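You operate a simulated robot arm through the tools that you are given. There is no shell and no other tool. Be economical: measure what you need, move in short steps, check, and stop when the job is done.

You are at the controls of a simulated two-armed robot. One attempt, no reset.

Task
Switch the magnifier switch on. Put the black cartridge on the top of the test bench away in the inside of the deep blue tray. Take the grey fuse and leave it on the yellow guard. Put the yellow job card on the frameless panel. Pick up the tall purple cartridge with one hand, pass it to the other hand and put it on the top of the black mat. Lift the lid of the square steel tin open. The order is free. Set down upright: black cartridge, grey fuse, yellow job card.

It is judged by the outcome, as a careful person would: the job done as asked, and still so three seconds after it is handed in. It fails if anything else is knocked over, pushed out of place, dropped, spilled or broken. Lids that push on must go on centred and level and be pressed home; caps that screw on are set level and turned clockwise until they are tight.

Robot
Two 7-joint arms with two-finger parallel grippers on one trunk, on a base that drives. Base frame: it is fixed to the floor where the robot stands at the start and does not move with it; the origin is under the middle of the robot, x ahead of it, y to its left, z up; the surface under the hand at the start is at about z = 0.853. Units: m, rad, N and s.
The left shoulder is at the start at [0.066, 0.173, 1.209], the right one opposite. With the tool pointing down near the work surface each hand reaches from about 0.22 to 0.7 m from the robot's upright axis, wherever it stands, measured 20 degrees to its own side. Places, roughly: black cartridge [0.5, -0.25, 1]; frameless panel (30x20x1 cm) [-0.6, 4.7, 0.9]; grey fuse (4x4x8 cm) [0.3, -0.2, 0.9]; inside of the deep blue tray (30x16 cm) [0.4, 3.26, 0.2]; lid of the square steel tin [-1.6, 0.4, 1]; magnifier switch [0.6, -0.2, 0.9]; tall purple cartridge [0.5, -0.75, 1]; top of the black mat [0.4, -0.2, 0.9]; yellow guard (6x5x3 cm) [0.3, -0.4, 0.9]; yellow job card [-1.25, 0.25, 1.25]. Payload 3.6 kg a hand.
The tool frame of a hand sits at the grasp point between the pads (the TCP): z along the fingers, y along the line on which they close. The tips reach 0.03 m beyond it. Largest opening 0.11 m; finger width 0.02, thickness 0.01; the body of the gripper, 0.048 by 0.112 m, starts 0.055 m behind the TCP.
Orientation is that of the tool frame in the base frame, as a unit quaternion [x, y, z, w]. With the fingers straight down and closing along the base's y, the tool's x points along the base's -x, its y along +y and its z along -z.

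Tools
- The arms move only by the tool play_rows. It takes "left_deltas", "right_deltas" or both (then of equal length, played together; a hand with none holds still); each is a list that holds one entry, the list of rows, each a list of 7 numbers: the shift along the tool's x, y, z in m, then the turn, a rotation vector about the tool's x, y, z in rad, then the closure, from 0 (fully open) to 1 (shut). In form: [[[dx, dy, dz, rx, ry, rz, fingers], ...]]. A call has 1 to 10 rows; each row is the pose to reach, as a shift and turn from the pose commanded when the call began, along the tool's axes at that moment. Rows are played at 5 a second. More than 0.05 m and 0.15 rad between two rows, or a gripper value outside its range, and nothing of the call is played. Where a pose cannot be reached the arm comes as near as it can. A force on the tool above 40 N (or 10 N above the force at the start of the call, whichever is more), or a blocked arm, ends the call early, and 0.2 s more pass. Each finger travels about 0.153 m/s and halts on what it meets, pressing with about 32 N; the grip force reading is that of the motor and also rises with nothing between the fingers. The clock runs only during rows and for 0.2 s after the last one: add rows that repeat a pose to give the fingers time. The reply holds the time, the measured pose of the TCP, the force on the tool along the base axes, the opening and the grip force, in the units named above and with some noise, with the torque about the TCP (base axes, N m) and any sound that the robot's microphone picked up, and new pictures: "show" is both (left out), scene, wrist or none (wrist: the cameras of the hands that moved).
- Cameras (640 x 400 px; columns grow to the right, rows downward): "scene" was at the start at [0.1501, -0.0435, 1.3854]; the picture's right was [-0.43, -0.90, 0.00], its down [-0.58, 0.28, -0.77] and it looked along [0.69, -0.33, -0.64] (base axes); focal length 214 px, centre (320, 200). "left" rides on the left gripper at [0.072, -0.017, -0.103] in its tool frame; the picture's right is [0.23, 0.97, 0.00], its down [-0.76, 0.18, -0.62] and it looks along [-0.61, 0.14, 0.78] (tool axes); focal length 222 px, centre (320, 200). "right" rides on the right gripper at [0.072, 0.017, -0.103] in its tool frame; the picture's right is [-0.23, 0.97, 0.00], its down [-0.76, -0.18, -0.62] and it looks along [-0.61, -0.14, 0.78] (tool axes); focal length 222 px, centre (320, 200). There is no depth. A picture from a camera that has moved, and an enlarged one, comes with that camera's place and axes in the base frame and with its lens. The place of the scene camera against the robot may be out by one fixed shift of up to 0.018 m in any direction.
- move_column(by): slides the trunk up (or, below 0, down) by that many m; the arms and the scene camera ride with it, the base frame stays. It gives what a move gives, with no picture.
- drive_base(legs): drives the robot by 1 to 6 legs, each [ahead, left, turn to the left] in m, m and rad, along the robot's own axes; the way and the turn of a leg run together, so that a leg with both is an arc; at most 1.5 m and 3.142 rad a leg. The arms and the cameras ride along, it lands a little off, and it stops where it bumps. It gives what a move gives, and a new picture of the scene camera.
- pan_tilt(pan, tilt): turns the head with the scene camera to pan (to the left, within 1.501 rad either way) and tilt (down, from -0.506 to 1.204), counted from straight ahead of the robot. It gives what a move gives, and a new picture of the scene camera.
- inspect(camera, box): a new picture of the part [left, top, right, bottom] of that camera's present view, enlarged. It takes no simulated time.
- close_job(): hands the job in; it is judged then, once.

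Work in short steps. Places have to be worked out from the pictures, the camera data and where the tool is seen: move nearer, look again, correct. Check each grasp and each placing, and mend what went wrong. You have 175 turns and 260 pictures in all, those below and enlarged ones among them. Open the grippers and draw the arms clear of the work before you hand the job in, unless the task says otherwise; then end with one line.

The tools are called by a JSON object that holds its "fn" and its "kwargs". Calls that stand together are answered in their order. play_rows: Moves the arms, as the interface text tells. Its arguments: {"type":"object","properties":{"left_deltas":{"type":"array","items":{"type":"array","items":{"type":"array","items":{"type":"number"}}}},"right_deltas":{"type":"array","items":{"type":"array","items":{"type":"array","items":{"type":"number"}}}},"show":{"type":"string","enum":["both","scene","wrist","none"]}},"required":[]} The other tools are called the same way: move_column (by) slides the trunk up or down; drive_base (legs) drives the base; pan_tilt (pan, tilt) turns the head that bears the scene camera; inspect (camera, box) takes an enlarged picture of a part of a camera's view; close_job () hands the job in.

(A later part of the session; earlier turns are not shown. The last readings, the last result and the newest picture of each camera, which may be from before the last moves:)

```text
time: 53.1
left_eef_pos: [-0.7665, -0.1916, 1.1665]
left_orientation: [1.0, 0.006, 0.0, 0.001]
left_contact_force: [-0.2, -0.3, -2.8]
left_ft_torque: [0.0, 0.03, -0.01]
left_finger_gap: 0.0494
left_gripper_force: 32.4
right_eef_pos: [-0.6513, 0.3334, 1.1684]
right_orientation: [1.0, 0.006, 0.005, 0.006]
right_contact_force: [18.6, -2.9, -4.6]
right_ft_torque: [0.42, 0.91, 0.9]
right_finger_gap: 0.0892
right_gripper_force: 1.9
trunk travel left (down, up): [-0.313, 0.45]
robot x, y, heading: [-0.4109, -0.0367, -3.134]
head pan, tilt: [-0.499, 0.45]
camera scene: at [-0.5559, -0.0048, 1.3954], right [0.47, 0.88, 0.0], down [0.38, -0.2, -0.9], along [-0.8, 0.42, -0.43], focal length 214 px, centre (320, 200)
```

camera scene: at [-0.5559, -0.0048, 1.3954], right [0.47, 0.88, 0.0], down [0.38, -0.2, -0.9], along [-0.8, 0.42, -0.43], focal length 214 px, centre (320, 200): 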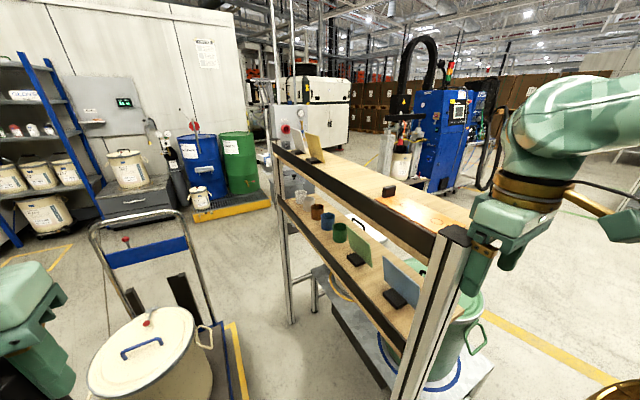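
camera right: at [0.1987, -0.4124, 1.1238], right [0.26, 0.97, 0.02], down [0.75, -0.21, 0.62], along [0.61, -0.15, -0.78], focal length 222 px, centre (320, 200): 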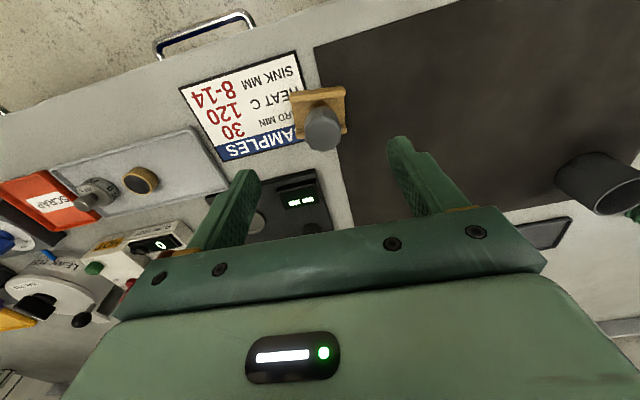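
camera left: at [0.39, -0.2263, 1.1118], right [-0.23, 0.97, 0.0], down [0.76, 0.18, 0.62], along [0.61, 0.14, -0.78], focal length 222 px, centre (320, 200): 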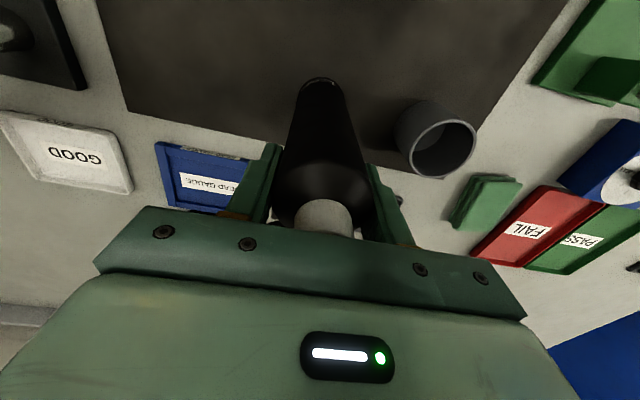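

The right hand touched the rack's end post. Nothing on the rack fell. I back straight away, and will raise the trunk before approaching.

{"fn": "drive_base", "kwargs": {"legs": [[-0.12, 0, 0]]}}

{"fn": "inspect", "kwargs": {"camera": "scene", "box": [250, 100, 490, 250]}}

```text
time: 54.3
left_eef_pos: [-0.6487, -0.1903, 1.1654]
left_orientation: [1.0, 0.005, 0.002, 0.001]
left_contact_force: [0.2, -0.4, -2.1]
left_ft_torque: [0.0, 0.0, 0.0]
left_finger_gap: 0.0493
left_gripper_force: 32.0
right_eef_pos: [-0.5346, 0.3348, 1.1675]
right_orientation: [1.0, 0.006, 0.005, 0.005]
right_contact_force: [0.5, 0.8, -0.1]
right_ft_torque: [-0.04, 0.01, -0.02]
right_finger_gap: 0.088
right_gripper_force: 0.0
trunk travel left (down, up): [-0.313, 0.45]
robot x, y, heading: [-0.2907, -0.0405, -3.132]
head pan, tilt: [-0.499, 0.45]
camera scene: at [-0.4375, -0.0036, 1.3951], right [0.47, 0.88, 0.0], down [0.38, -0.2, -0.9], along [-0.79, 0.42, -0.43], focal length 214 px, centre (320, 200)
```

scene: 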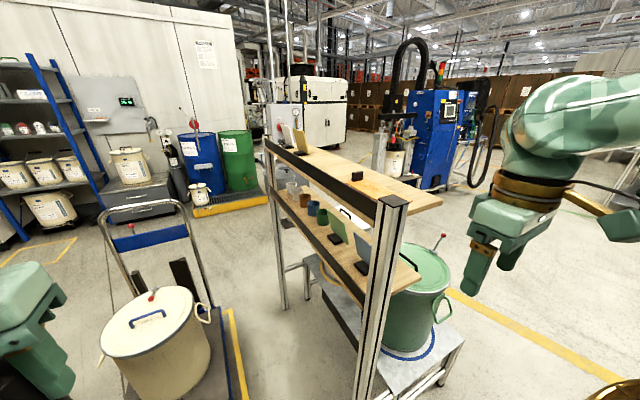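

```text
2.67 times, centred on (370, 175) of scene
camera zoom: at [-0.4375, -0.0036, 1.3951], right [0.47, 0.88, 0.0], down [0.38, -0.2, -0.9], along [-0.79, 0.42, -0.43], focal length 572 px, centre (187, 267)
```

zoom: 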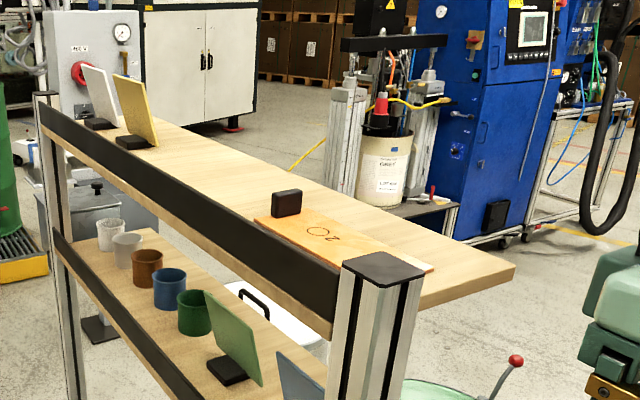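

I raise the trunk 0.25 m so the hands clear the rack top, then approach.

{"fn": "move_column", "kwargs": {"by": 0.25}}

{"fn": "drive_base", "kwargs": {"legs": [[0.0, 0.15, 0], [0.34, 0, 0]]}}

```text
time: 56.9
left_eef_pos: [-0.6485, -0.1901, 1.4141]
left_orientation: [1.0, 0.007, 0.002, 0.001]
left_contact_force: [0.6, 0.2, -2.3]
left_ft_torque: [0.02, 0.01, -0.02]
left_finger_gap: 0.0498
left_gripper_force: 32.4
right_eef_pos: [-0.534, 0.3352, 1.4187]
right_orientation: [1.0, 0.006, 0.007, 0.006]
right_contact_force: [-0.2, -0.1, 0.3]
right_ft_torque: [0.02, -0.03, 0.03]
right_finger_gap: 0.0881
right_gripper_force: 0.1
trunk travel left (down, up): [-0.563, 0.2]
robot x, y, heading: [-0.2881, -0.0375, -3.132]
head pan, tilt: [-0.499, 0.45]
```

```text
time: 60.1
left_eef_pos: [-0.9911, -0.3452, 1.4143]
left_orientation: [1.0, 0.007, 0.002, 0.001]
left_contact_force: [1.1, -0.3, -3.9]
left_ft_torque: [0.01, 0.0, -0.01]
left_finger_gap: 0.0494
left_gripper_force: 32.5
right_eef_pos: [-0.8796, 0.1801, 1.4179]
right_orientation: [1.0, 0.008, 0.006, 0.005]
right_contact_force: [-0.2, -0.2, 0.0]
right_ft_torque: [-0.01, -0.01, -0.03]
right_finger_gap: 0.0879
right_gripper_force: 0.1
trunk travel left (down, up): [-0.563, 0.2]
robot x, y, heading: [-0.6336, -0.192, -3.124]
head pan, tilt: [-0.499, 0.45]
camera scene: at [-0.7242, -0.157, 1.6473], right [0.47, 0.88, 0.0], down [0.38, -0.2, -0.9], along [-0.8, 0.42, -0.44], focal length 214 px, centre (320, 200)
```

scene: 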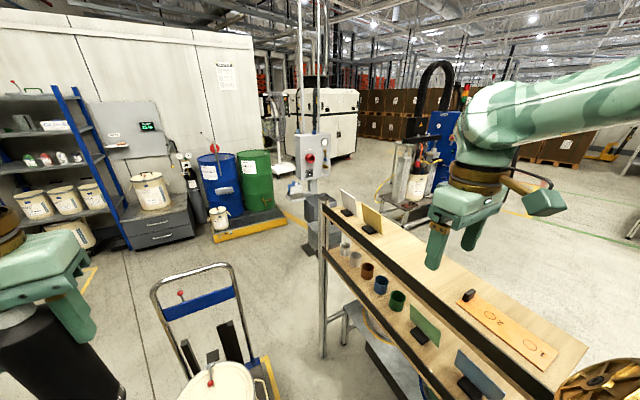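

{"fn": "play_rows", "kwargs": {"right_deltas": [[[-0.04, 0, 0, 0, 0, 0, 0.1], [-0.08, 0, 0, 0, 0, 0, 0.1]]], "show": "wrist"}}

{"fn": "inspect", "kwargs": {"camera": "scene", "box": [290, 170, 410, 245]}}

```text
time: 60.7
left_eef_pos: [-0.9949, -0.3445, 1.4137]
left_orientation: [1.0, 0.007, 0.003, 0.001]
left_contact_force: [-0.2, 0.8, -2.0]
left_ft_torque: [0.01, 0.01, 0.01]
left_finger_gap: 0.0495
left_gripper_force: 32.1
right_eef_pos: [-0.9602, 0.18, 1.4156]
right_orientation: [1.0, 0.007, 0.006, 0.005]
right_contact_force: [-0.5, 0.5, 0.2]
right_ft_torque: [0.0, -0.02, 0.01]
right_finger_gap: 0.099
right_gripper_force: 0.0
trunk travel left (down, up): [-0.563, 0.2]
robot x, y, heading: [-0.6348, -0.1934, -3.132]
head pan, tilt: [-0.499, 0.45]
camera right: at [-0.8896, 0.1651, 1.5216], right [-0.21, -0.98, 0.01], down [-0.77, 0.17, 0.61], along [-0.6, 0.12, -0.79], focal length 222 px, centre (320, 200)
```

right: 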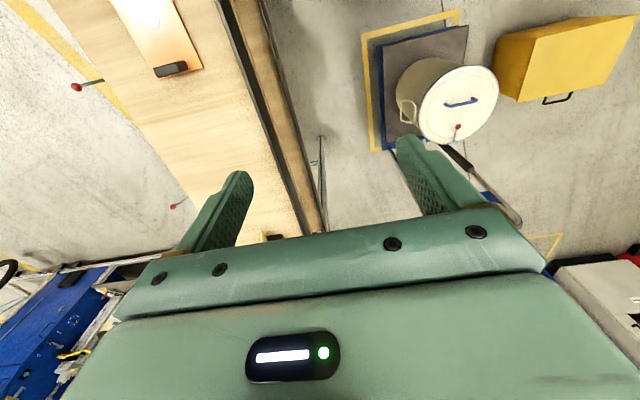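

```text
5.33 times, centred on (350, 208) of scene
camera zoom: at [-0.7274, -0.1569, 1.647], right [0.47, 0.88, 0.0], down [0.39, -0.2, -0.9], along [-0.79, 0.42, -0.44], focal length 1144 px, centre (160, 160)
```

zoom: 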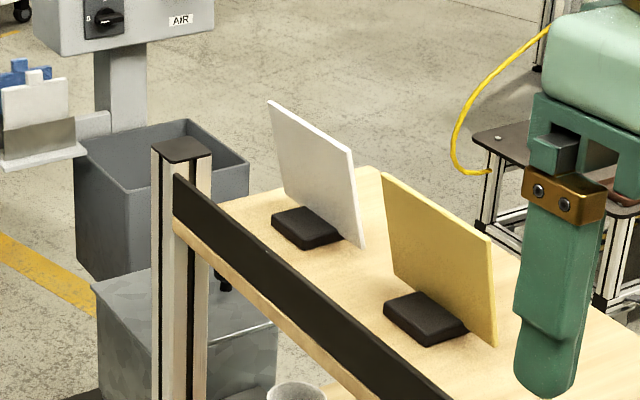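

The card plate runs along x near (-1.23, 0.34), so my fingers (closing along y) can pinch it from above. I need to come slightly closer.

{"fn": "drive_base", "kwargs": {"legs": [[0.06, -0.1, 0]]}}

{"fn": "play_rows", "kwargs": {"right_deltas": [[[0, 0, -0.03, 0, 0, 0, 0.1]]], "show": "wrist"}}

```text
time: 61.9
left_eef_pos: [-1.0527, -0.2468, 1.4148]
left_orientation: [1.0, 0.008, 0.002, 0.002]
left_contact_force: [-1.4, 0.5, -1.9]
left_ft_torque: [-0.02, 0.01, -0.01]
left_finger_gap: 0.0495
left_gripper_force: 32.1
right_eef_pos: [-1.0195, 0.2764, 1.4168]
right_orientation: [1.0, 0.009, 0.006, 0.005]
right_contact_force: [-0.4, -0.4, 0.4]
right_ft_torque: [0.01, 0.01, 0.0]
right_finger_gap: 0.099
right_gripper_force: 0.0
trunk travel left (down, up): [-0.563, 0.2]
robot x, y, heading: [-0.6943, -0.0911, -3.13]
head pan, tilt: [-0.499, 0.45]
camera scene: at [-0.7863, -0.0589, 1.6472], right [0.47, 0.88, 0.0], down [0.38, -0.2, -0.9], along [-0.8, 0.42, -0.44], focal length 214 px, centre (320, 200)
```

scene: 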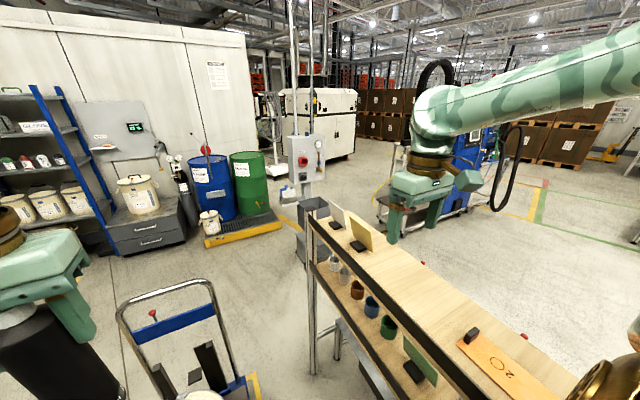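

```text
time: 62.3
left_eef_pos: [-1.0525, -0.248, 1.4146]
left_orientation: [1.0, 0.007, 0.002, 0.0]
left_contact_force: [0.5, 0.3, -3.0]
left_ft_torque: [-0.01, 0.01, -0.03]
left_finger_gap: 0.0496
left_gripper_force: 32.2
right_eef_pos: [-1.0185, 0.2777, 1.4472]
right_orientation: [1.0, 0.007, 0.006, 0.004]
right_contact_force: [0.5, 0.2, 0.2]
right_ft_torque: [0.01, 0.03, -0.03]
right_finger_gap: 0.099
right_gripper_force: 0.1
trunk travel left (down, up): [-0.563, 0.2]
robot x, y, heading: [-0.6901, -0.0937, -3.13]
head pan, tilt: [-0.499, 0.45]
camera right: at [-0.9466, 0.2631, 1.5534], right [-0.21, -0.98, 0.01], down [-0.77, 0.17, 0.61], along [-0.6, 0.13, -0.79], focal length 222 px, centre (320, 200)
```

right: 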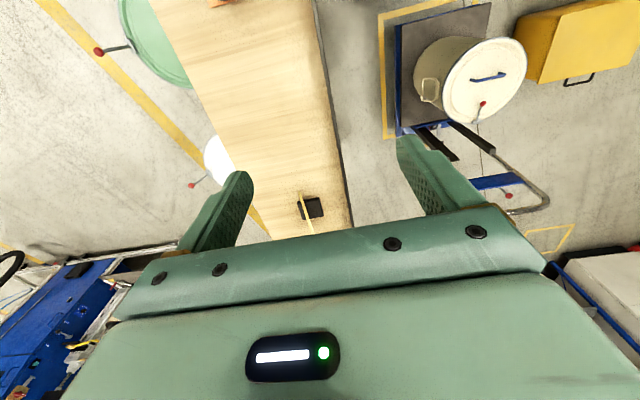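

Card and foot are visible just ahead; I move closer above to refine.

{"fn": "play_rows", "kwargs": {"right_deltas": [[[-0.035, -0.025, 0, 0, 0, 0, 0.1], [-0.07, -0.05, 0, 0, 0, 0, 0.1], [-0.1, -0.068, 0, 0, 0, 0, 0.1], [-0.1, -0.068, 0, 0, 0, 0, 0.1]]]}}

{"fn": "inspect", "kwargs": {"camera": "right", "box": [240, 140, 400, 240]}}

{"fn": "inspect", "kwargs": {"camera": "scene", "box": [300, 160, 460, 260]}}

```text
time: 63.3
left_eef_pos: [-1.053, -0.2466, 1.4144]
left_orientation: [1.0, 0.008, 0.001, 0.0]
left_contact_force: [-0.2, 0.3, -2.7]
left_ft_torque: [-0.01, 0.05, 0.01]
left_finger_gap: 0.0495
left_gripper_force: 31.5
right_eef_pos: [-1.1223, 0.341, 1.4442]
right_orientation: [1.0, 0.008, 0.006, 0.005]
right_contact_force: [0.0, 0.4, -1.0]
right_ft_torque: [0.04, 0.03, 0.01]
right_finger_gap: 0.0992
right_gripper_force: 0.1
trunk travel left (down, up): [-0.563, 0.2]
robot x, y, heading: [-0.6959, -0.0981, -3.131]
head pan, tilt: [-0.499, 0.45]
camera scene: at [-0.7858, -0.0589, 1.6473], right [0.47, 0.88, 0.0], down [0.38, -0.2, -0.9], along [-0.8, 0.42, -0.44], focal length 214 px, centre (320, 200)
camera right: at [-1.0499, 0.3275, 1.5503], right [-0.21, -0.98, 0.01], down [-0.77, 0.17, 0.61], along [-0.6, 0.12, -0.79], focal length 222 px, centre (320, 200)
```

scene: 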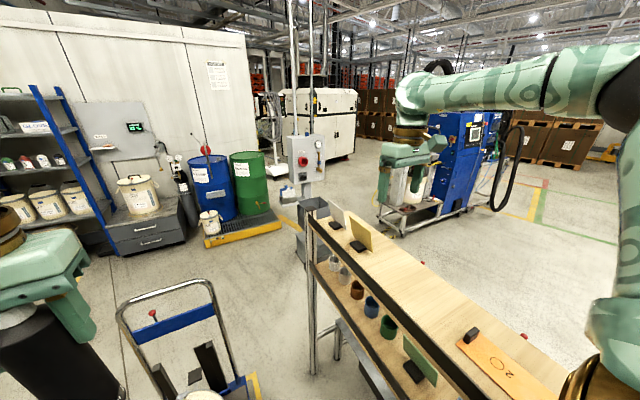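
right: 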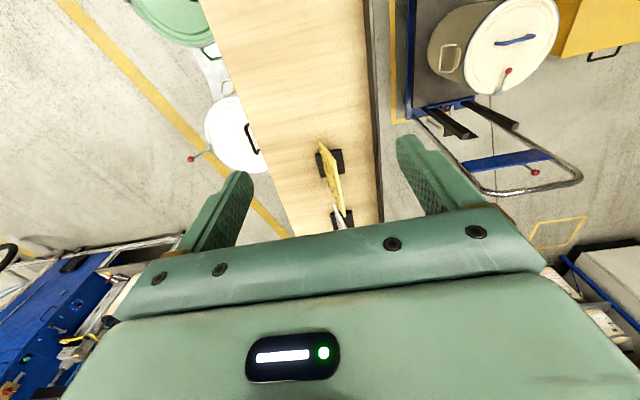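

```text
4.00 times, centred on (320, 190) of right
camera zoom: at [-1.0499, 0.3275, 1.5503], right [-0.21, -0.98, 0.01], down [-0.77, 0.17, 0.61], along [-0.6, 0.12, -0.79], focal length 888 px, centre (320, 240)
```

zoom: 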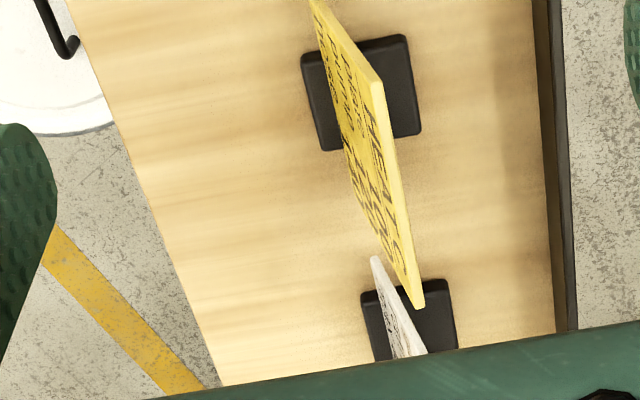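

```text
4.00 times, centred on (380, 210) of scene
camera zoom: at [-0.7858, -0.0589, 1.6473], right [0.47, 0.88, 0.0], down [0.38, -0.2, -0.9], along [-0.8, 0.42, -0.44], focal length 858 px, centre (80, 160)
```

zoom: 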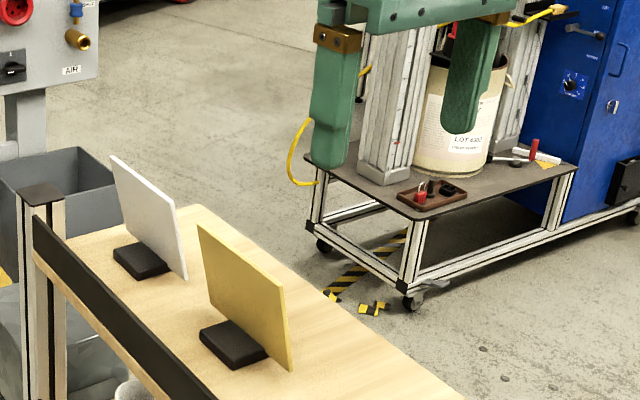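

The card's top edge spans x −1.198…−1.282 at y≈0.335, z≈1.275. I move over it and part way down, fingers half open.

{"fn": "play_rows", "kwargs": {"right_deltas": [[[-0.04, 0.002, 0, 0, 0, 0, 0.2], [-0.08, 0.004, 0.01, 0, 0, 0, 0.3], [-0.118, 0.006, 0.03, 0, 0, 0, 0.4], [-0.118, 0.006, 0.07, 0, 0, 0, 0.4], [-0.118, 0.006, 0.11, 0, 0, 0, 0.4], [-0.118, 0.006, 0.13, 0, 0, 0, 0.4], [-0.118, 0.006, 0.13, 0, 0, 0, 0.4]]]}}

{"fn": "inspect", "kwargs": {"camera": "scene", "box": [320, 170, 440, 245]}}

```text
time: 64.9
left_eef_pos: [-1.0536, -0.246, 1.4142]
left_orientation: [1.0, 0.007, 0.002, 0.0]
left_contact_force: [0.5, -0.3, -3.1]
left_ft_torque: [0.02, 0.01, -0.01]
left_finger_gap: 0.0499
left_gripper_force: 31.9
right_eef_pos: [-1.2382, 0.3348, 1.3132]
right_orientation: [1.0, 0.007, 0.005, 0.005]
right_contact_force: [0.6, 0.6, -0.2]
right_ft_torque: [0.0, 0.01, 0.02]
right_finger_gap: 0.0658
right_gripper_force: 0.0
trunk travel left (down, up): [-0.563, 0.2]
robot x, y, heading: [-0.6888, -0.0923, -3.131]
head pan, tilt: [-0.499, 0.45]
camera scene: at [-0.786, -0.0584, 1.6472], right [0.47, 0.88, 0.0], down [0.38, -0.2, -0.9], along [-0.8, 0.42, -0.44], focal length 214 px, centre (320, 200)
camera right: at [-1.1666, 0.3203, 1.419], right [-0.21, -0.98, 0.01], down [-0.77, 0.17, 0.61], along [-0.6, 0.12, -0.79], focal length 222 px, centre (320, 200)
```

scene: 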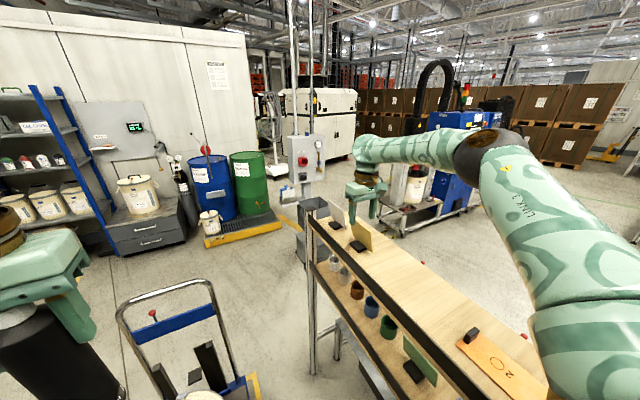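
right: 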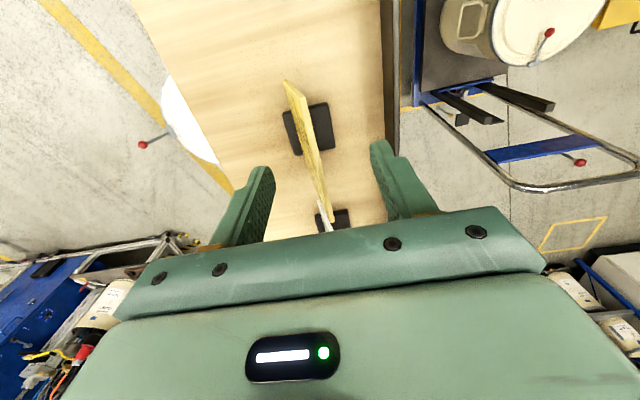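

```text
5.33 times, centred on (380, 208) of scene
camera zoom: at [-0.786, -0.0584, 1.6472], right [0.47, 0.88, 0.0], down [0.38, -0.2, -0.9], along [-0.8, 0.42, -0.44], focal length 1144 px, centre (0, 160)
```

zoom: 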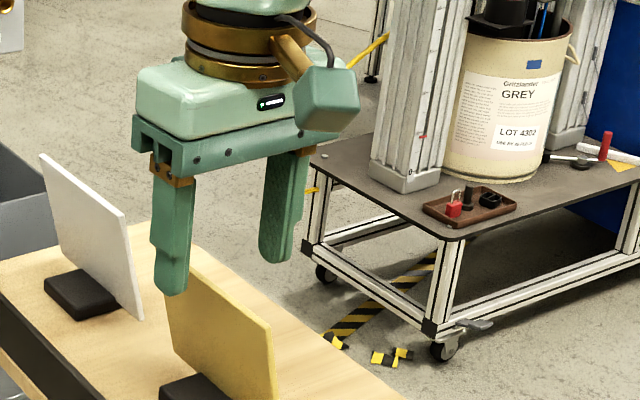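

{"fn": "inspect", "kwargs": {"camera": "right", "box": [240, 70, 400, 170]}}

{"fn": "inspect", "kwargs": {"camera": "right", "box": [240, 140, 400, 240]}}

```text
4.00 times, centred on (320, 120) of right
camera zoom: at [-1.1666, 0.3203, 1.419], right [-0.21, -0.98, 0.01], down [-0.77, 0.17, 0.61], along [-0.6, 0.12, -0.79], focal length 888 px, centre (320, 520)
```

zoom: 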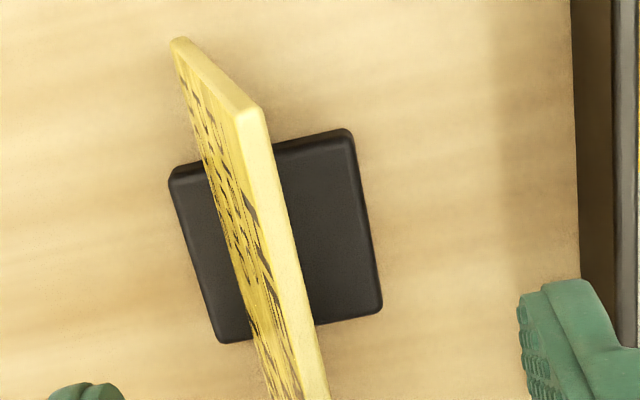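

```text
4.00 times, centred on (320, 190) of right
camera zoom: at [-1.1666, 0.3203, 1.419], right [-0.21, -0.98, 0.01], down [-0.77, 0.17, 0.61], along [-0.6, 0.12, -0.79], focal length 888 px, centre (320, 240)
```

zoom: 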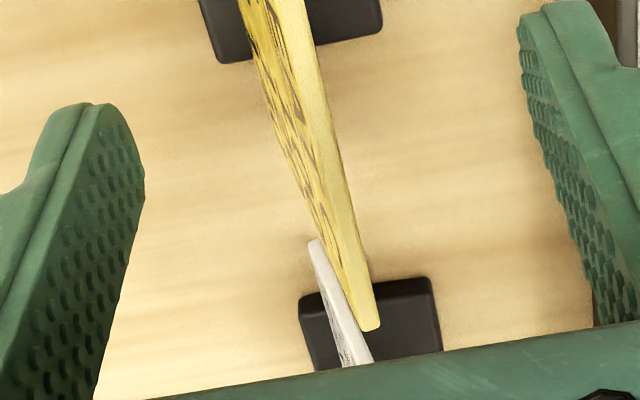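

Triangulated: the top edge is at y≈0.336, z≈1.27, and the plate leans about 13° with its top toward −y. I tilt the hand to match, descend, then pinch.

{"fn": "play_rows", "kwargs": {"right_deltas": [[[-0.005, 0.004, 0, 0.11, 0, 0, 0.4], [-0.01, 0.007, 0.01, 0.22, 0, 0, 0.4], [-0.01, 0.003, 0.03, 0.22, 0, 0, 0.4], [-0.01, -0.002, 0.045, 0.22, 0, 0, 0.4], [-0.01, -0.004, 0.055, 0.22, 0, 0, 0.4], [-0.01, -0.004, 0.055, 0.22, 0, 0, 0.4]]]}}

{"fn": "inspect", "kwargs": {"camera": "right", "box": [220, 80, 420, 205]}}

{"fn": "inspect", "kwargs": {"camera": "scene", "box": [310, 180, 430, 255]}}

```text
time: 66.3
left_eef_pos: [-1.054, -0.2462, 1.4149]
left_orientation: [1.0, 0.008, 0.002, 0.0]
left_contact_force: [-0.2, -0.2, -2.9]
left_ft_torque: [-0.03, -0.04, 0.01]
left_finger_gap: 0.0498
left_gripper_force: 32.3
right_eef_pos: [-1.2456, 0.3387, 1.2583]
right_orientation: [0.994, 0.008, 0.005, -0.105]
right_contact_force: [-0.4, -0.5, 0.2]
right_ft_torque: [0.02, 0.03, 0.0]
right_finger_gap: 0.0661
right_gripper_force: 0.1
trunk travel left (down, up): [-0.563, 0.2]
robot x, y, heading: [-0.6929, -0.0959, -3.13]
head pan, tilt: [-0.499, 0.45]
camera scene: at [-0.7865, -0.0583, 1.6472], right [0.47, 0.88, 0.0], down [0.38, -0.2, -0.9], along [-0.8, 0.42, -0.44], focal length 214 px, centre (320, 200)
camera right: at [-1.1745, 0.3024, 1.3576], right [-0.21, -0.96, -0.21], down [-0.77, 0.03, 0.64], along [-0.6, 0.29, -0.74], focal length 222 px, centre (320, 200)
```

scene: 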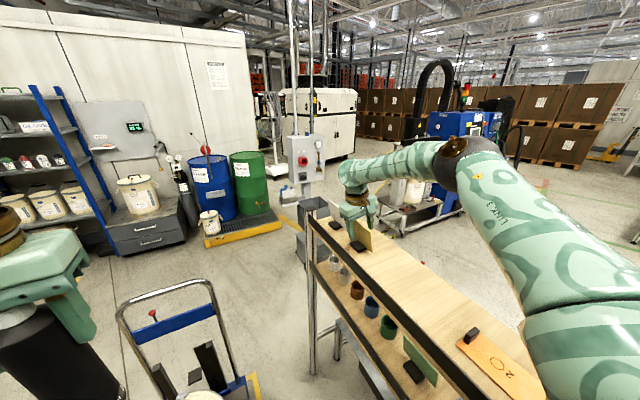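
right: 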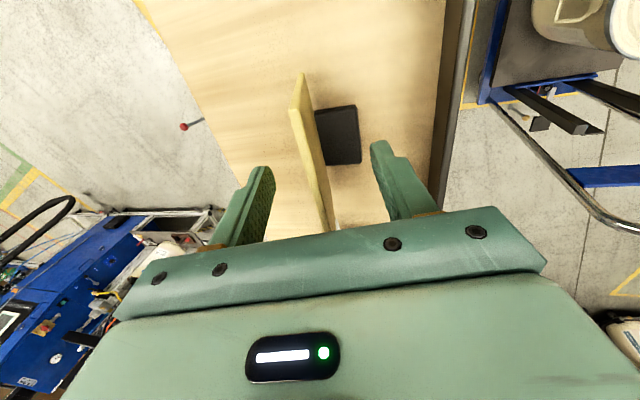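

```text
3.20 times, centred on (320, 142) of right
camera zoom: at [-1.1745, 0.3024, 1.3576], right [-0.21, -0.96, -0.21], down [-0.77, 0.03, 0.64], along [-0.6, 0.29, -0.74], focal length 711 px, centre (320, 384)
```

zoom: 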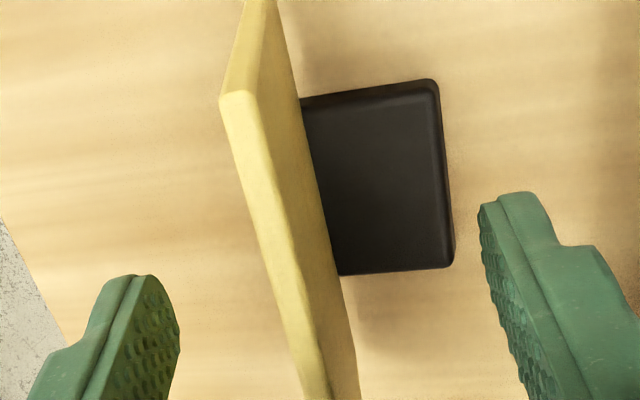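

```text
5.33 times, centred on (370, 218) of scene
camera zoom: at [-0.7865, -0.0583, 1.6472], right [0.47, 0.88, 0.0], down [0.38, -0.2, -0.9], along [-0.8, 0.42, -0.44], focal length 1144 px, centre (53, 107)
```

zoom: 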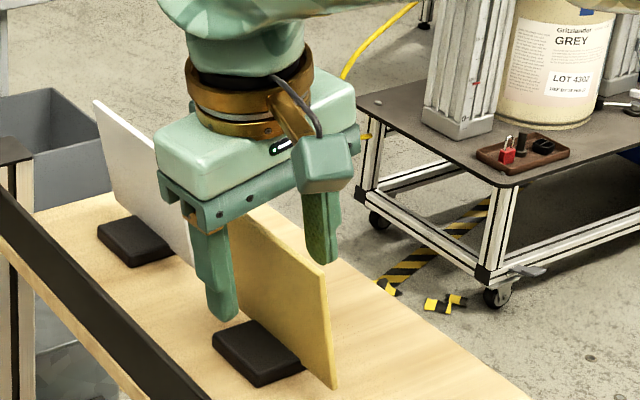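

The hand is now aligned with the plate. I close on it.

{"fn": "play_rows", "kwargs": {"right_deltas": [[[0, 0.002, 0, 0, 0, 0, 0.6], [0, 0.002, 0, 0, 0, 0, 0.8], [0, 0.002, 0, 0, 0, 0, 0.95], [0, 0.002, 0, 0, 0, 0, 0.98]]], "show": "wrist"}}

{"fn": "inspect", "kwargs": {"camera": "scene", "box": [310, 180, 430, 255]}}

```text
time: 67.3
left_eef_pos: [-1.0531, -0.2464, 1.4148]
left_orientation: [1.0, 0.008, 0.002, 0.001]
left_contact_force: [0.3, -0.3, -2.2]
left_ft_torque: [0.02, 0.02, 0.04]
left_finger_gap: 0.0496
left_gripper_force: 31.9
right_eef_pos: [-1.2473, 0.3369, 1.2567]
right_orientation: [0.994, 0.009, 0.004, -0.105]
right_contact_force: [0.3, 0.4, 3.5]
right_ft_torque: [0.14, 0.1, 0.03]
right_finger_gap: 0.0044
right_gripper_force: 31.7
trunk travel left (down, up): [-0.563, 0.2]
robot x, y, heading: [-0.6927, -0.0954, -3.132]
head pan, tilt: [-0.499, 0.45]
camera right: at [-1.1747, 0.3002, 1.3579], right [-0.21, -0.96, -0.21], down [-0.77, 0.03, 0.64], along [-0.6, 0.29, -0.74], focal length 222 px, centre (320, 200)
```

right: 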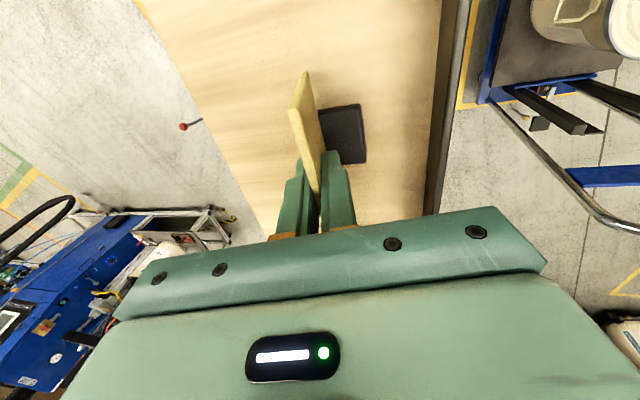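

```text
5.33 times, centred on (370, 218) of scene
camera zoom: at [-0.7863, -0.0588, 1.6473], right [0.47, 0.88, 0.0], down [0.38, -0.2, -0.9], along [-0.8, 0.42, -0.44], focal length 1144 px, centre (53, 107)
```

zoom: 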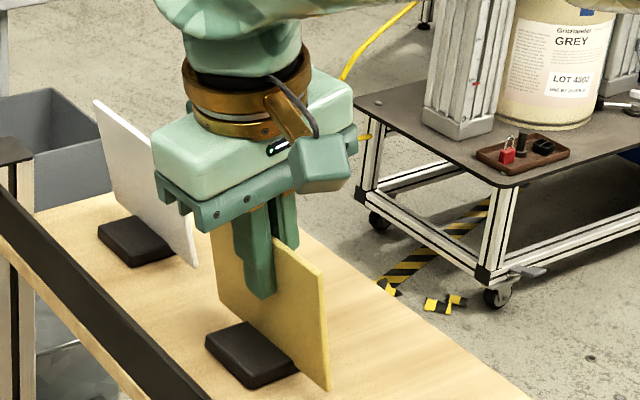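

Card is pinched (4.4 mm). I lift it straight up and draw it back toward the robot.

{"fn": "play_rows", "kwargs": {"right_deltas": [[[0, -0.0085, -0.039, 0, 0, 0, 0.98], [0, -0.017, -0.078, 0, 0, 0, 0.98], [0, -0.0255, -0.117, 0, 0, 0, 0.98], [0, -0.034, -0.156, 0, 0, 0, 0.98], [0.04, -0.034, -0.156, 0, 0, 0, 0.98], [0.08, -0.034, -0.156, 0, 0, 0, 0.98], [0.12, -0.034, -0.156, 0, 0, 0, 0.98], [0.16, -0.034, -0.156, 0, 0, 0, 0.98], [0.2, -0.034, -0.156, 0, 0, 0, 0.98]]]}}

```text
time: 69.3
left_eef_pos: [-1.0519, -0.2462, 1.4147]
left_orientation: [1.0, 0.007, 0.001, 0.001]
left_contact_force: [0.4, -0.3, -2.8]
left_ft_torque: [-0.01, 0.03, 0.03]
left_finger_gap: 0.0494
left_gripper_force: 32.0
right_eef_pos: [-1.044, 0.34, 1.4188]
right_orientation: [0.994, 0.009, 0.005, -0.104]
right_contact_force: [0.8, -0.5, -0.1]
right_ft_torque: [0.01, 0.01, 0.02]
right_finger_gap: 0.0042
right_gripper_force: 32.1
trunk travel left (down, up): [-0.563, 0.2]
robot x, y, heading: [-0.6945, -0.096, -3.132]
head pan, tilt: [-0.499, 0.45]
camera scene: at [-0.7842, -0.0585, 1.6474], right [0.47, 0.88, 0.0], down [0.38, -0.2, -0.9], along [-0.8, 0.42, -0.43], focal length 214 px, centre (320, 200)
camera right: at [-0.9731, 0.304, 1.5185], right [-0.21, -0.96, -0.2], down [-0.77, 0.03, 0.64], along [-0.6, 0.29, -0.74], focal length 222 px, centre (320, 200)
```

scene: 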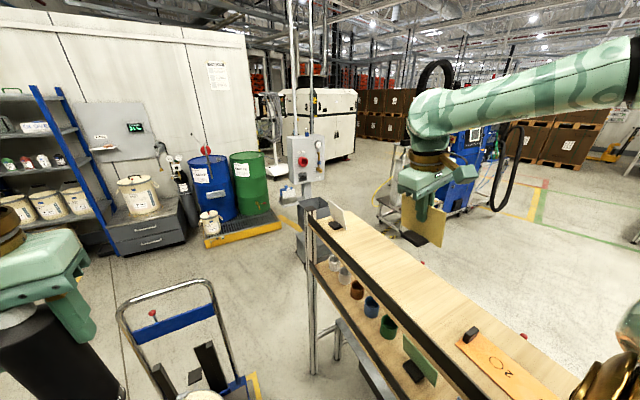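
right: 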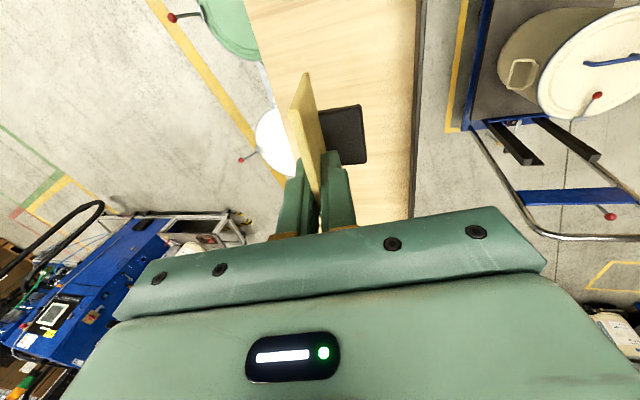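

{"fn": "inspect", "kwargs": {"camera": "scene", "box": [270, 190, 366, 250]}}

```text
6.67 times, centred on (318, 220) of scene
camera zoom: at [-0.7842, -0.0585, 1.6474], right [0.47, 0.88, 0.0], down [0.38, -0.2, -0.9], along [-0.8, 0.42, -0.43], focal length 1430 px, centre (333, 67)
```

zoom: 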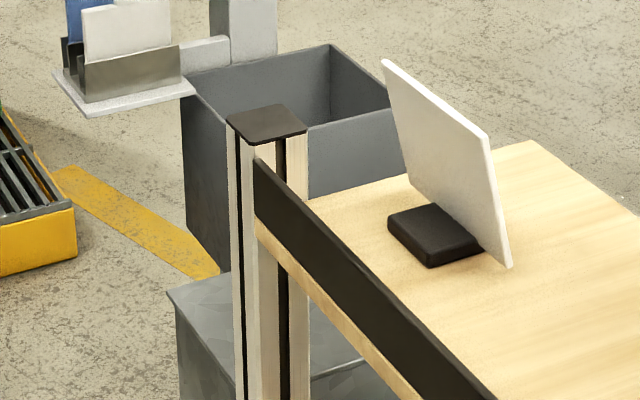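

The tin is beyond the rack's far end and better reached later from another side. I back out and turn to face +y, where the tray and the panel are.

{"fn": "drive_base", "kwargs": {"legs": [[-0.45, 0, 0], [0, 0, -1.57]]}}

{"fn": "pan_tilt", "kwargs": {"pan": 0, "tilt": 0.35}}

```text
time: 75.8
left_eef_pos: [-0.4022, 0.2735, 1.4142]
left_orientation: [-0.705, 0.709, 0.0, -0.002]
left_contact_force: [-0.1, 0.3, -2.8]
left_ft_torque: [0.04, -0.01, 0.0]
left_finger_gap: 0.0495
left_gripper_force: 32.3
right_eef_pos: [0.1852, 0.2559, 1.4187]
right_orientation: [-0.702, 0.704, -0.079, 0.069]
right_contact_force: [-0.1, -0.2, -0.4]
right_ft_torque: [0.0, 0.01, 0.0]
right_finger_gap: 0.0047
right_gripper_force: 32.0
trunk travel left (down, up): [-0.563, 0.2]
robot x, y, heading: [-0.258, -0.0887, 1.563]
head pan, tilt: [-0.499, 0.45]
camera scene: at [-0.2087, -0.0001, 1.6472], right [0.87, -0.49, 0.0], down [-0.21, -0.38, -0.9], along [0.44, 0.79, -0.44], focal length 214 px, centre (320, 200)
```

scene: 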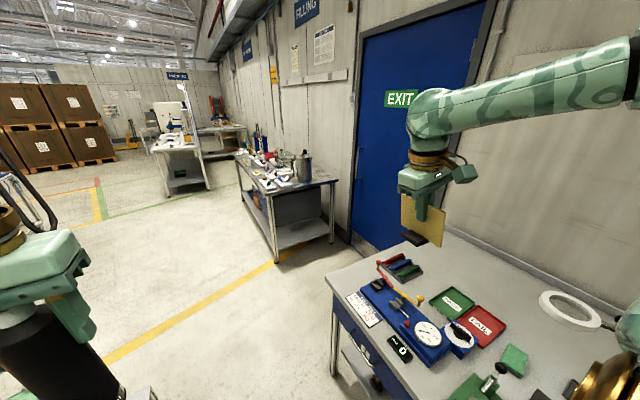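

```text
time: 76.8
left_eef_pos: [-0.4017, 0.2741, 1.4153]
left_orientation: [-0.705, 0.709, 0.0, -0.002]
left_contact_force: [0.4, 1.1, -2.6]
left_ft_torque: [-0.01, 0.02, -0.02]
left_finger_gap: 0.0498
left_gripper_force: 31.3
right_eef_pos: [0.1848, 0.256, 1.4195]
right_orientation: [-0.701, 0.705, -0.079, 0.069]
right_contact_force: [0.4, 0.3, -1.6]
right_ft_torque: [0.0, 0.03, -0.01]
right_finger_gap: 0.0044
right_gripper_force: 32.3
trunk travel left (down, up): [-0.563, 0.2]
robot x, y, heading: [-0.2607, -0.0861, 1.56]
head pan, tilt: [0.0, 0.351]
camera scene: at [-0.2524, 0.0127, 1.6564], right [1.0, -0.01, 0.0], down [0.0, -0.34, -0.94], along [0.01, 0.94, -0.34], focal length 214 px, centre (320, 200)
```

scene: 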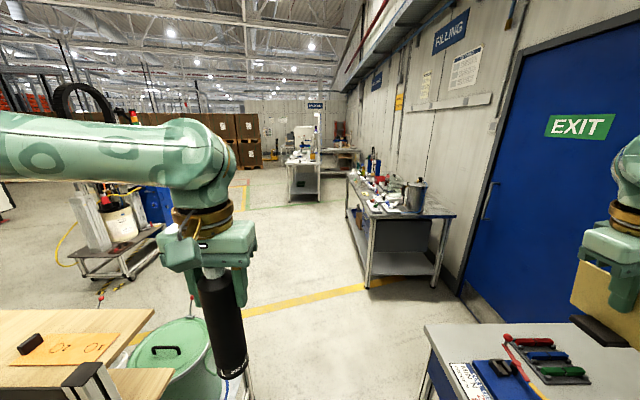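

{"fn": "inspect", "kwargs": {"camera": "scene", "box": [330, 160, 458, 290]}}

{"fn": "inspect", "kwargs": {"camera": "scene", "box": [270, 120, 366, 210]}}

```text
3.08 times, centred on (394, 225) of scene
camera zoom: at [-0.2524, 0.0127, 1.6564], right [1.0, -0.01, 0.0], down [0.0, -0.34, -0.94], along [0.01, 0.94, -0.34], focal length 660 px, centre (92, 123)
```

zoom: 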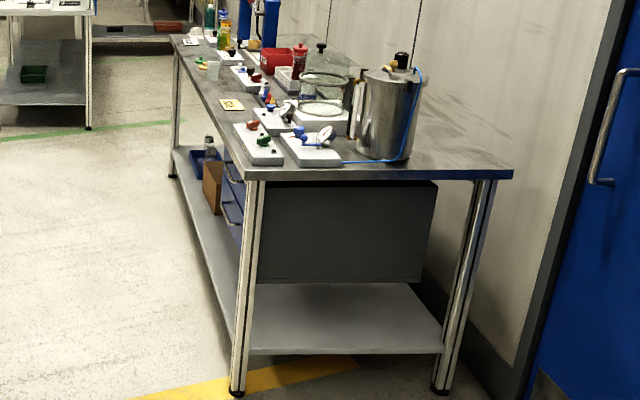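

```text
4.44 times, centred on (318, 165) of scene
camera zoom: at [-0.2524, 0.0127, 1.6564], right [1.0, -0.01, 0.0], down [0.0, -0.34, -0.94], along [0.01, 0.94, -0.34], focal length 953 px, centre (329, 356)
```

zoom: 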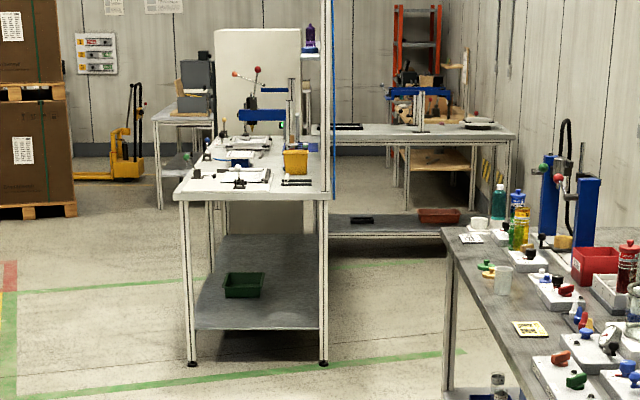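

The blue tray sits under the second bench on its lower shelf at y≈3.26, and the panel is on the white table at about (-0.6, 4.7). I'll do the card first and drive toward the table.

{"fn": "drive_base", "kwargs": {"legs": [[1.5, 0, 0], [1.5, 0, 0]]}}

```text
time: 91.2
left_eef_pos: [-0.3039, 3.2777, 1.4139]
left_orientation: [-0.686, 0.728, 0.0, -0.002]
left_contact_force: [-0.1, 0.2, -1.9]
left_ft_torque: [0.01, -0.01, 0.04]
left_finger_gap: 0.0497
left_gripper_force: 32.4
right_eef_pos: [0.281, 3.2273, 1.4197]
right_orientation: [-0.682, 0.724, -0.08, 0.067]
right_contact_force: [-0.2, -0.3, -0.1]
right_ft_torque: [0.03, 0.0, -0.01]
right_finger_gap: 0.0046
right_gripper_force: 32.1
trunk travel left (down, up): [-0.563, 0.2]
robot x, y, heading: [-0.1749, 2.9049, 1.512]
head pan, tilt: [0.0, 0.351]
camera scene: at [-0.1683, 3.0092, 1.6564], right [1.0, -0.06, 0.0], down [-0.02, -0.34, -0.94], along [0.06, 0.94, -0.34], focal length 214 px, centre (320, 200)
```

scene: 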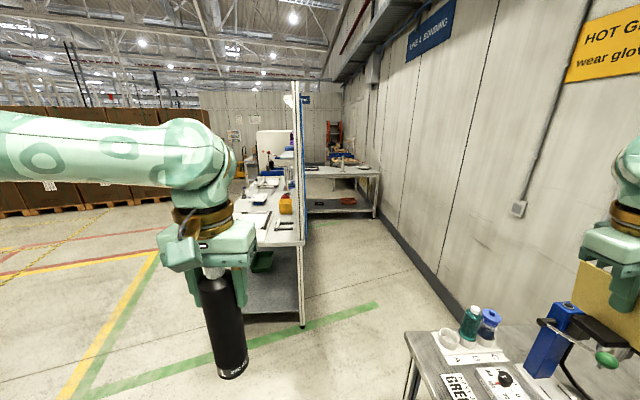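

I pull the right hand inward so that it clears the partition at the table's right side, then drive up to the table.

{"fn": "play_rows", "kwargs": {"right_deltas": [[[0, 0.037, -0.008, 0, 0, 0, 0.98], [0, 0.074, -0.016, 0, 0, 0, 0.98], [0, 0.111, -0.024, 0, 0, 0, 0.98], [0, 0.147, -0.031, 0, 0, 0, 0.98]]], "show": "none"}}

{"fn": "drive_base", "kwargs": {"legs": [[0.2, 0.62, 0.06], [0.75, 0.0, 0]]}}

```text
time: 92.2
left_eef_pos: [-0.3055, 3.2786, 1.4146]
left_orientation: [-0.686, 0.727, -0.002, -0.002]
left_contact_force: [0.2, 0.3, -3.5]
left_ft_torque: [-0.02, 0.0, 0.02]
left_finger_gap: 0.0497
left_gripper_force: 32.2
right_eef_pos: [0.1292, 3.2398, 1.4192]
right_orientation: [-0.682, 0.724, -0.081, 0.068]
right_contact_force: [-0.4, 0.4, -0.2]
right_ft_torque: [-0.02, -0.03, -0.02]
right_finger_gap: 0.0045
right_gripper_force: 31.8
trunk travel left (down, up): [-0.563, 0.2]
robot x, y, heading: [-0.1792, 2.9043, 1.506]
head pan, tilt: [0.0, 0.351]
```

```text
time: 99.5
left_eef_pos: [-0.9172, 4.2431, 1.4144]
left_orientation: [-0.699, 0.715, -0.001, -0.002]
left_contact_force: [0.8, -0.3, -3.2]
left_ft_torque: [0.01, 0.05, 0.01]
left_finger_gap: 0.0497
left_gripper_force: 31.6
right_eef_pos: [-0.4806, 4.2207, 1.4199]
right_orientation: [-0.696, 0.711, -0.079, 0.069]
right_contact_force: [-0.2, -0.2, -0.6]
right_ft_torque: [0.02, -0.01, -0.03]
right_finger_gap: 0.0042
right_gripper_force: 32.0
trunk travel left (down, up): [-0.563, 0.2]
robot x, y, heading: [-0.7771, 3.8796, 1.544]
head pan, tilt: [0.0, 0.351]
camera scene: at [-0.7729, 3.9806, 1.6564], right [1.0, -0.03, 0.0], down [-0.01, -0.34, -0.94], along [0.03, 0.94, -0.34], focal length 214 px, centre (320, 200)
```

scene: 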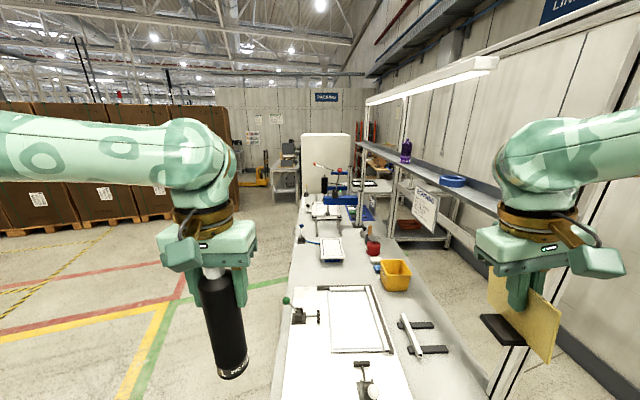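

{"fn": "inspect", "kwargs": {"camera": "scene", "box": [260, 230, 460, 400]}}

{"fn": "inspect", "kwargs": {"camera": "scene", "box": [280, 185, 440, 285]}}

```text
2.35 times, centred on (360, 315) of scene
camera zoom: at [-0.7729, 3.9806, 1.6564], right [1.0, -0.03, 0.0], down [-0.01, -0.34, -0.94], along [0.03, 0.94, -0.34], focal length 505 px, centre (226, -71)
```

zoom: 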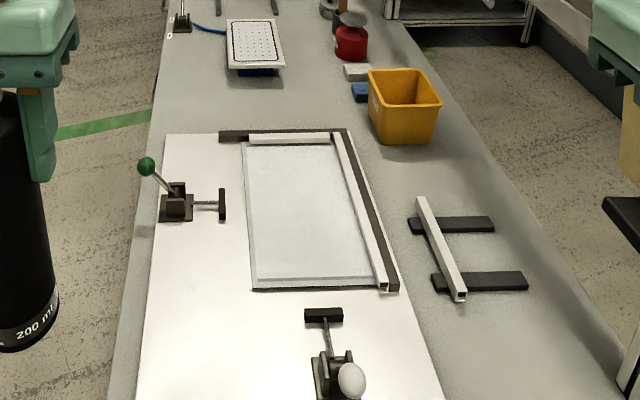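

```text
4.00 times, centred on (360, 235) of scene
camera zoom: at [-0.7729, 3.9806, 1.6564], right [1.0, -0.03, 0.0], down [-0.01, -0.34, -0.94], along [0.03, 0.94, -0.34], focal length 858 px, centre (160, 60)
```

zoom: 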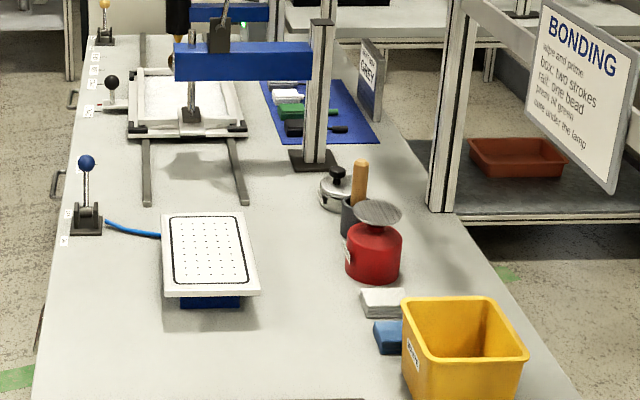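

The frameless panel lies in the L-shaped stop fixture, centre about (-0.61, 4.65). I drive 0.15 m closer and lower the trunk.

{"fn": "drive_base", "kwargs": {"legs": [[0.15, 0, 0.02]]}}

{"fn": "move_column", "kwargs": {"by": -0.2}}

{"fn": "pan_tilt", "kwargs": {"pan": -0.2, "tilt": 0.75}}

```text
time: 100.9
left_eef_pos: [-0.9237, 4.3917, 1.4159]
left_orientation: [-0.707, 0.707, 0.0, -0.003]
left_contact_force: [0.5, -0.4, -3.1]
left_ft_torque: [0.04, -0.01, 0.03]
left_finger_gap: 0.0497
left_gripper_force: 32.1
right_eef_pos: [-0.486, 4.3775, 1.419]
right_orientation: [-0.703, 0.704, -0.077, 0.071]
right_contact_force: [-1.0, 0.0, -0.7]
right_ft_torque: [0.01, -0.05, 0.02]
right_finger_gap: 0.0043
right_gripper_force: 31.8
trunk travel left (down, up): [-0.563, 0.2]
robot x, y, heading: [-0.7789, 4.0274, 1.566]
head pan, tilt: [0.0, 0.351]
camera scene: at [-0.7728, 4.1303, 1.6566], right [1.0, -0.01, 0.0], down [0.0, -0.34, -0.94], along [0.01, 0.94, -0.34], focal length 214 px, centre (320, 200)
```

scene: 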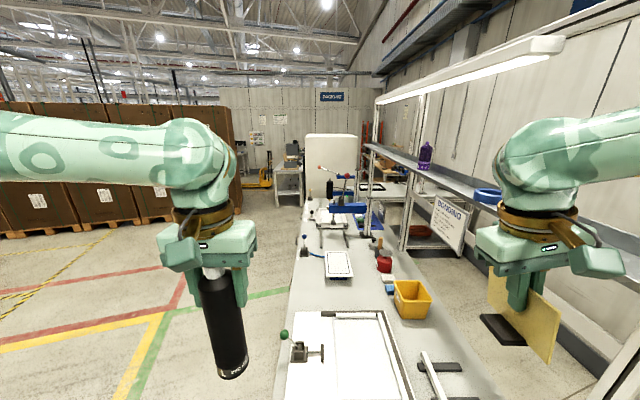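

```text
time: 103.1
left_eef_pos: [-0.9234, 4.3901, 1.2148]
left_orientation: [-0.706, 0.709, 0.0, -0.002]
left_contact_force: [0.7, -0.2, -2.0]
left_ft_torque: [0.02, -0.04, -0.02]
left_finger_gap: 0.0495
left_gripper_force: 32.6
right_eef_pos: [-0.4857, 4.3785, 1.2196]
right_orientation: [-0.703, 0.703, -0.078, 0.069]
right_contact_force: [-0.5, 0.1, -0.8]
right_ft_torque: [0.0, 0.0, -0.02]
right_finger_gap: 0.0043
right_gripper_force: 32.1
trunk travel left (down, up): [-0.363, 0.4]
robot x, y, heading: [-0.7768, 4.0293, 1.564]
head pan, tilt: [0.0, 0.351]
```

```text
time: 103.9
left_eef_pos: [-0.9229, 4.3928, 1.2143]
left_orientation: [-0.707, 0.707, -0.001, -0.002]
left_contact_force: [0.8, 0.0, -2.8]
left_ft_torque: [0.05, 0.0, 0.03]
left_finger_gap: 0.0493
left_gripper_force: 31.7
right_eef_pos: [-0.4866, 4.3779, 1.2203]
right_orientation: [-0.703, 0.704, -0.078, 0.07]
right_contact_force: [0.1, 0.6, -0.8]
right_ft_torque: [0.01, -0.03, -0.01]
right_finger_gap: 0.0042
right_gripper_force: 32.0
trunk travel left (down, up): [-0.363, 0.4]
robot x, y, heading: [-0.7801, 4.0269, 1.563]
head pan, tilt: [-0.201, 0.75]
camera scene: at [-0.7562, 4.1594, 1.4194], right [0.98, -0.2, 0.0], down [-0.14, -0.67, -0.73], along [0.15, 0.72, -0.68], focal length 214 px, centre (320, 200)
```

scene: 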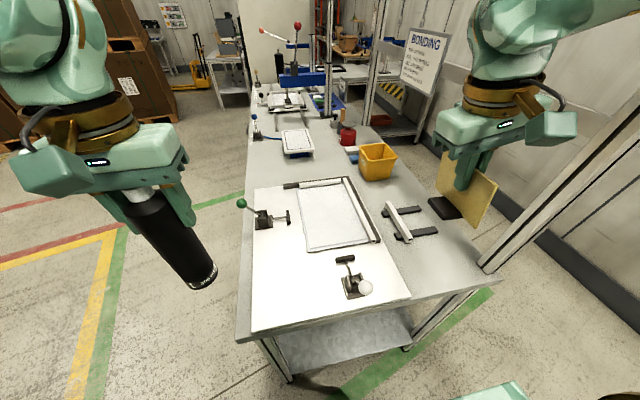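

Panel centre is at (-0.614, 4.643). I carry the card over it at the present height.

{"fn": "play_rows", "kwargs": {"right_deltas": [[[-0.037, 0.0186, -0.004, 0, 0, 0, 0.98], [-0.075, 0.037, -0.008, 0, 0, 0, 0.98], [-0.112, 0.056, -0.012, 0, 0, 0, 0.98], [-0.15, 0.074, -0.016, 0, 0, 0, 0.98], [-0.187, 0.093, -0.02, 0, 0, 0, 0.98], [-0.225, 0.111, -0.024, 0, 0, 0, 0.98], [-0.262, 0.13, -0.028, 0, 0, 0, 0.98], [-0.262, 0.138, 0.011, 0, 0, 0, 0.98], [-0.262, 0.145, 0.044, 0, 0, 0, 0.98], [-0.262, 0.152, 0.077, 0, 0, 0, 0.98]]]}}

```text
time: 106.1
left_eef_pos: [-0.9229, 4.3944, 1.2137]
left_orientation: [-0.706, 0.708, -0.002, -0.002]
left_contact_force: [0.3, 0.6, -3.1]
left_ft_torque: [0.0, 0.02, 0.01]
left_finger_gap: 0.0495
left_gripper_force: 31.8
right_eef_pos: [-0.5417, 4.5603, 1.1219]
right_orientation: [0.703, -0.703, 0.078, -0.07]
right_contact_force: [-0.4, 0.3, -0.5]
right_ft_torque: [-0.01, 0.0, -0.01]
right_finger_gap: 0.004
right_gripper_force: 31.9
right hand out of reach, approached as far as the arm can: row 4, 5, 6, 7, 8, 9, 10
trunk travel left (down, up): [-0.363, 0.4]
robot x, y, heading: [-0.7765, 4.0255, 1.566]
head pan, tilt: [-0.201, 0.75]
camera scene: at [-0.755, 4.1621, 1.4189], right [0.98, -0.21, 0.0], down [-0.14, -0.67, -0.73], along [0.15, 0.71, -0.68], focal length 214 px, centre (320, 200)
camera right: at [-0.5794, 4.4897, 1.2215], right [-0.95, 0.23, -0.2], down [0.05, 0.77, 0.64], along [0.3, 0.6, -0.74], focal length 222 px, centre (320, 200)
```

scene: 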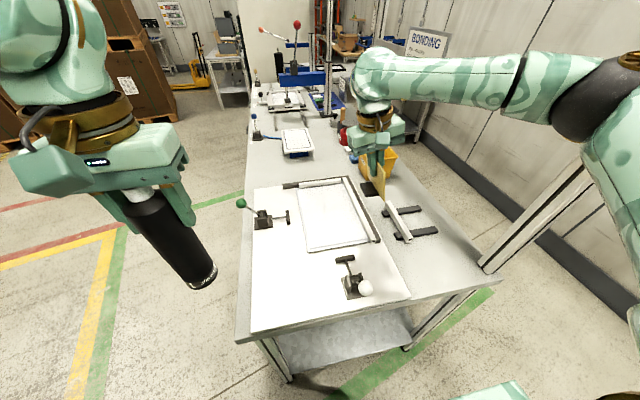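
right: 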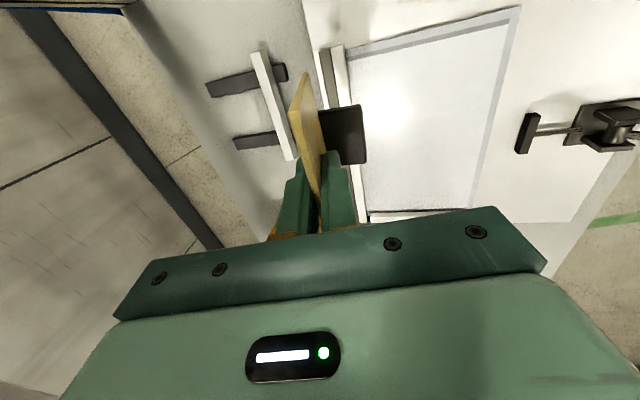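

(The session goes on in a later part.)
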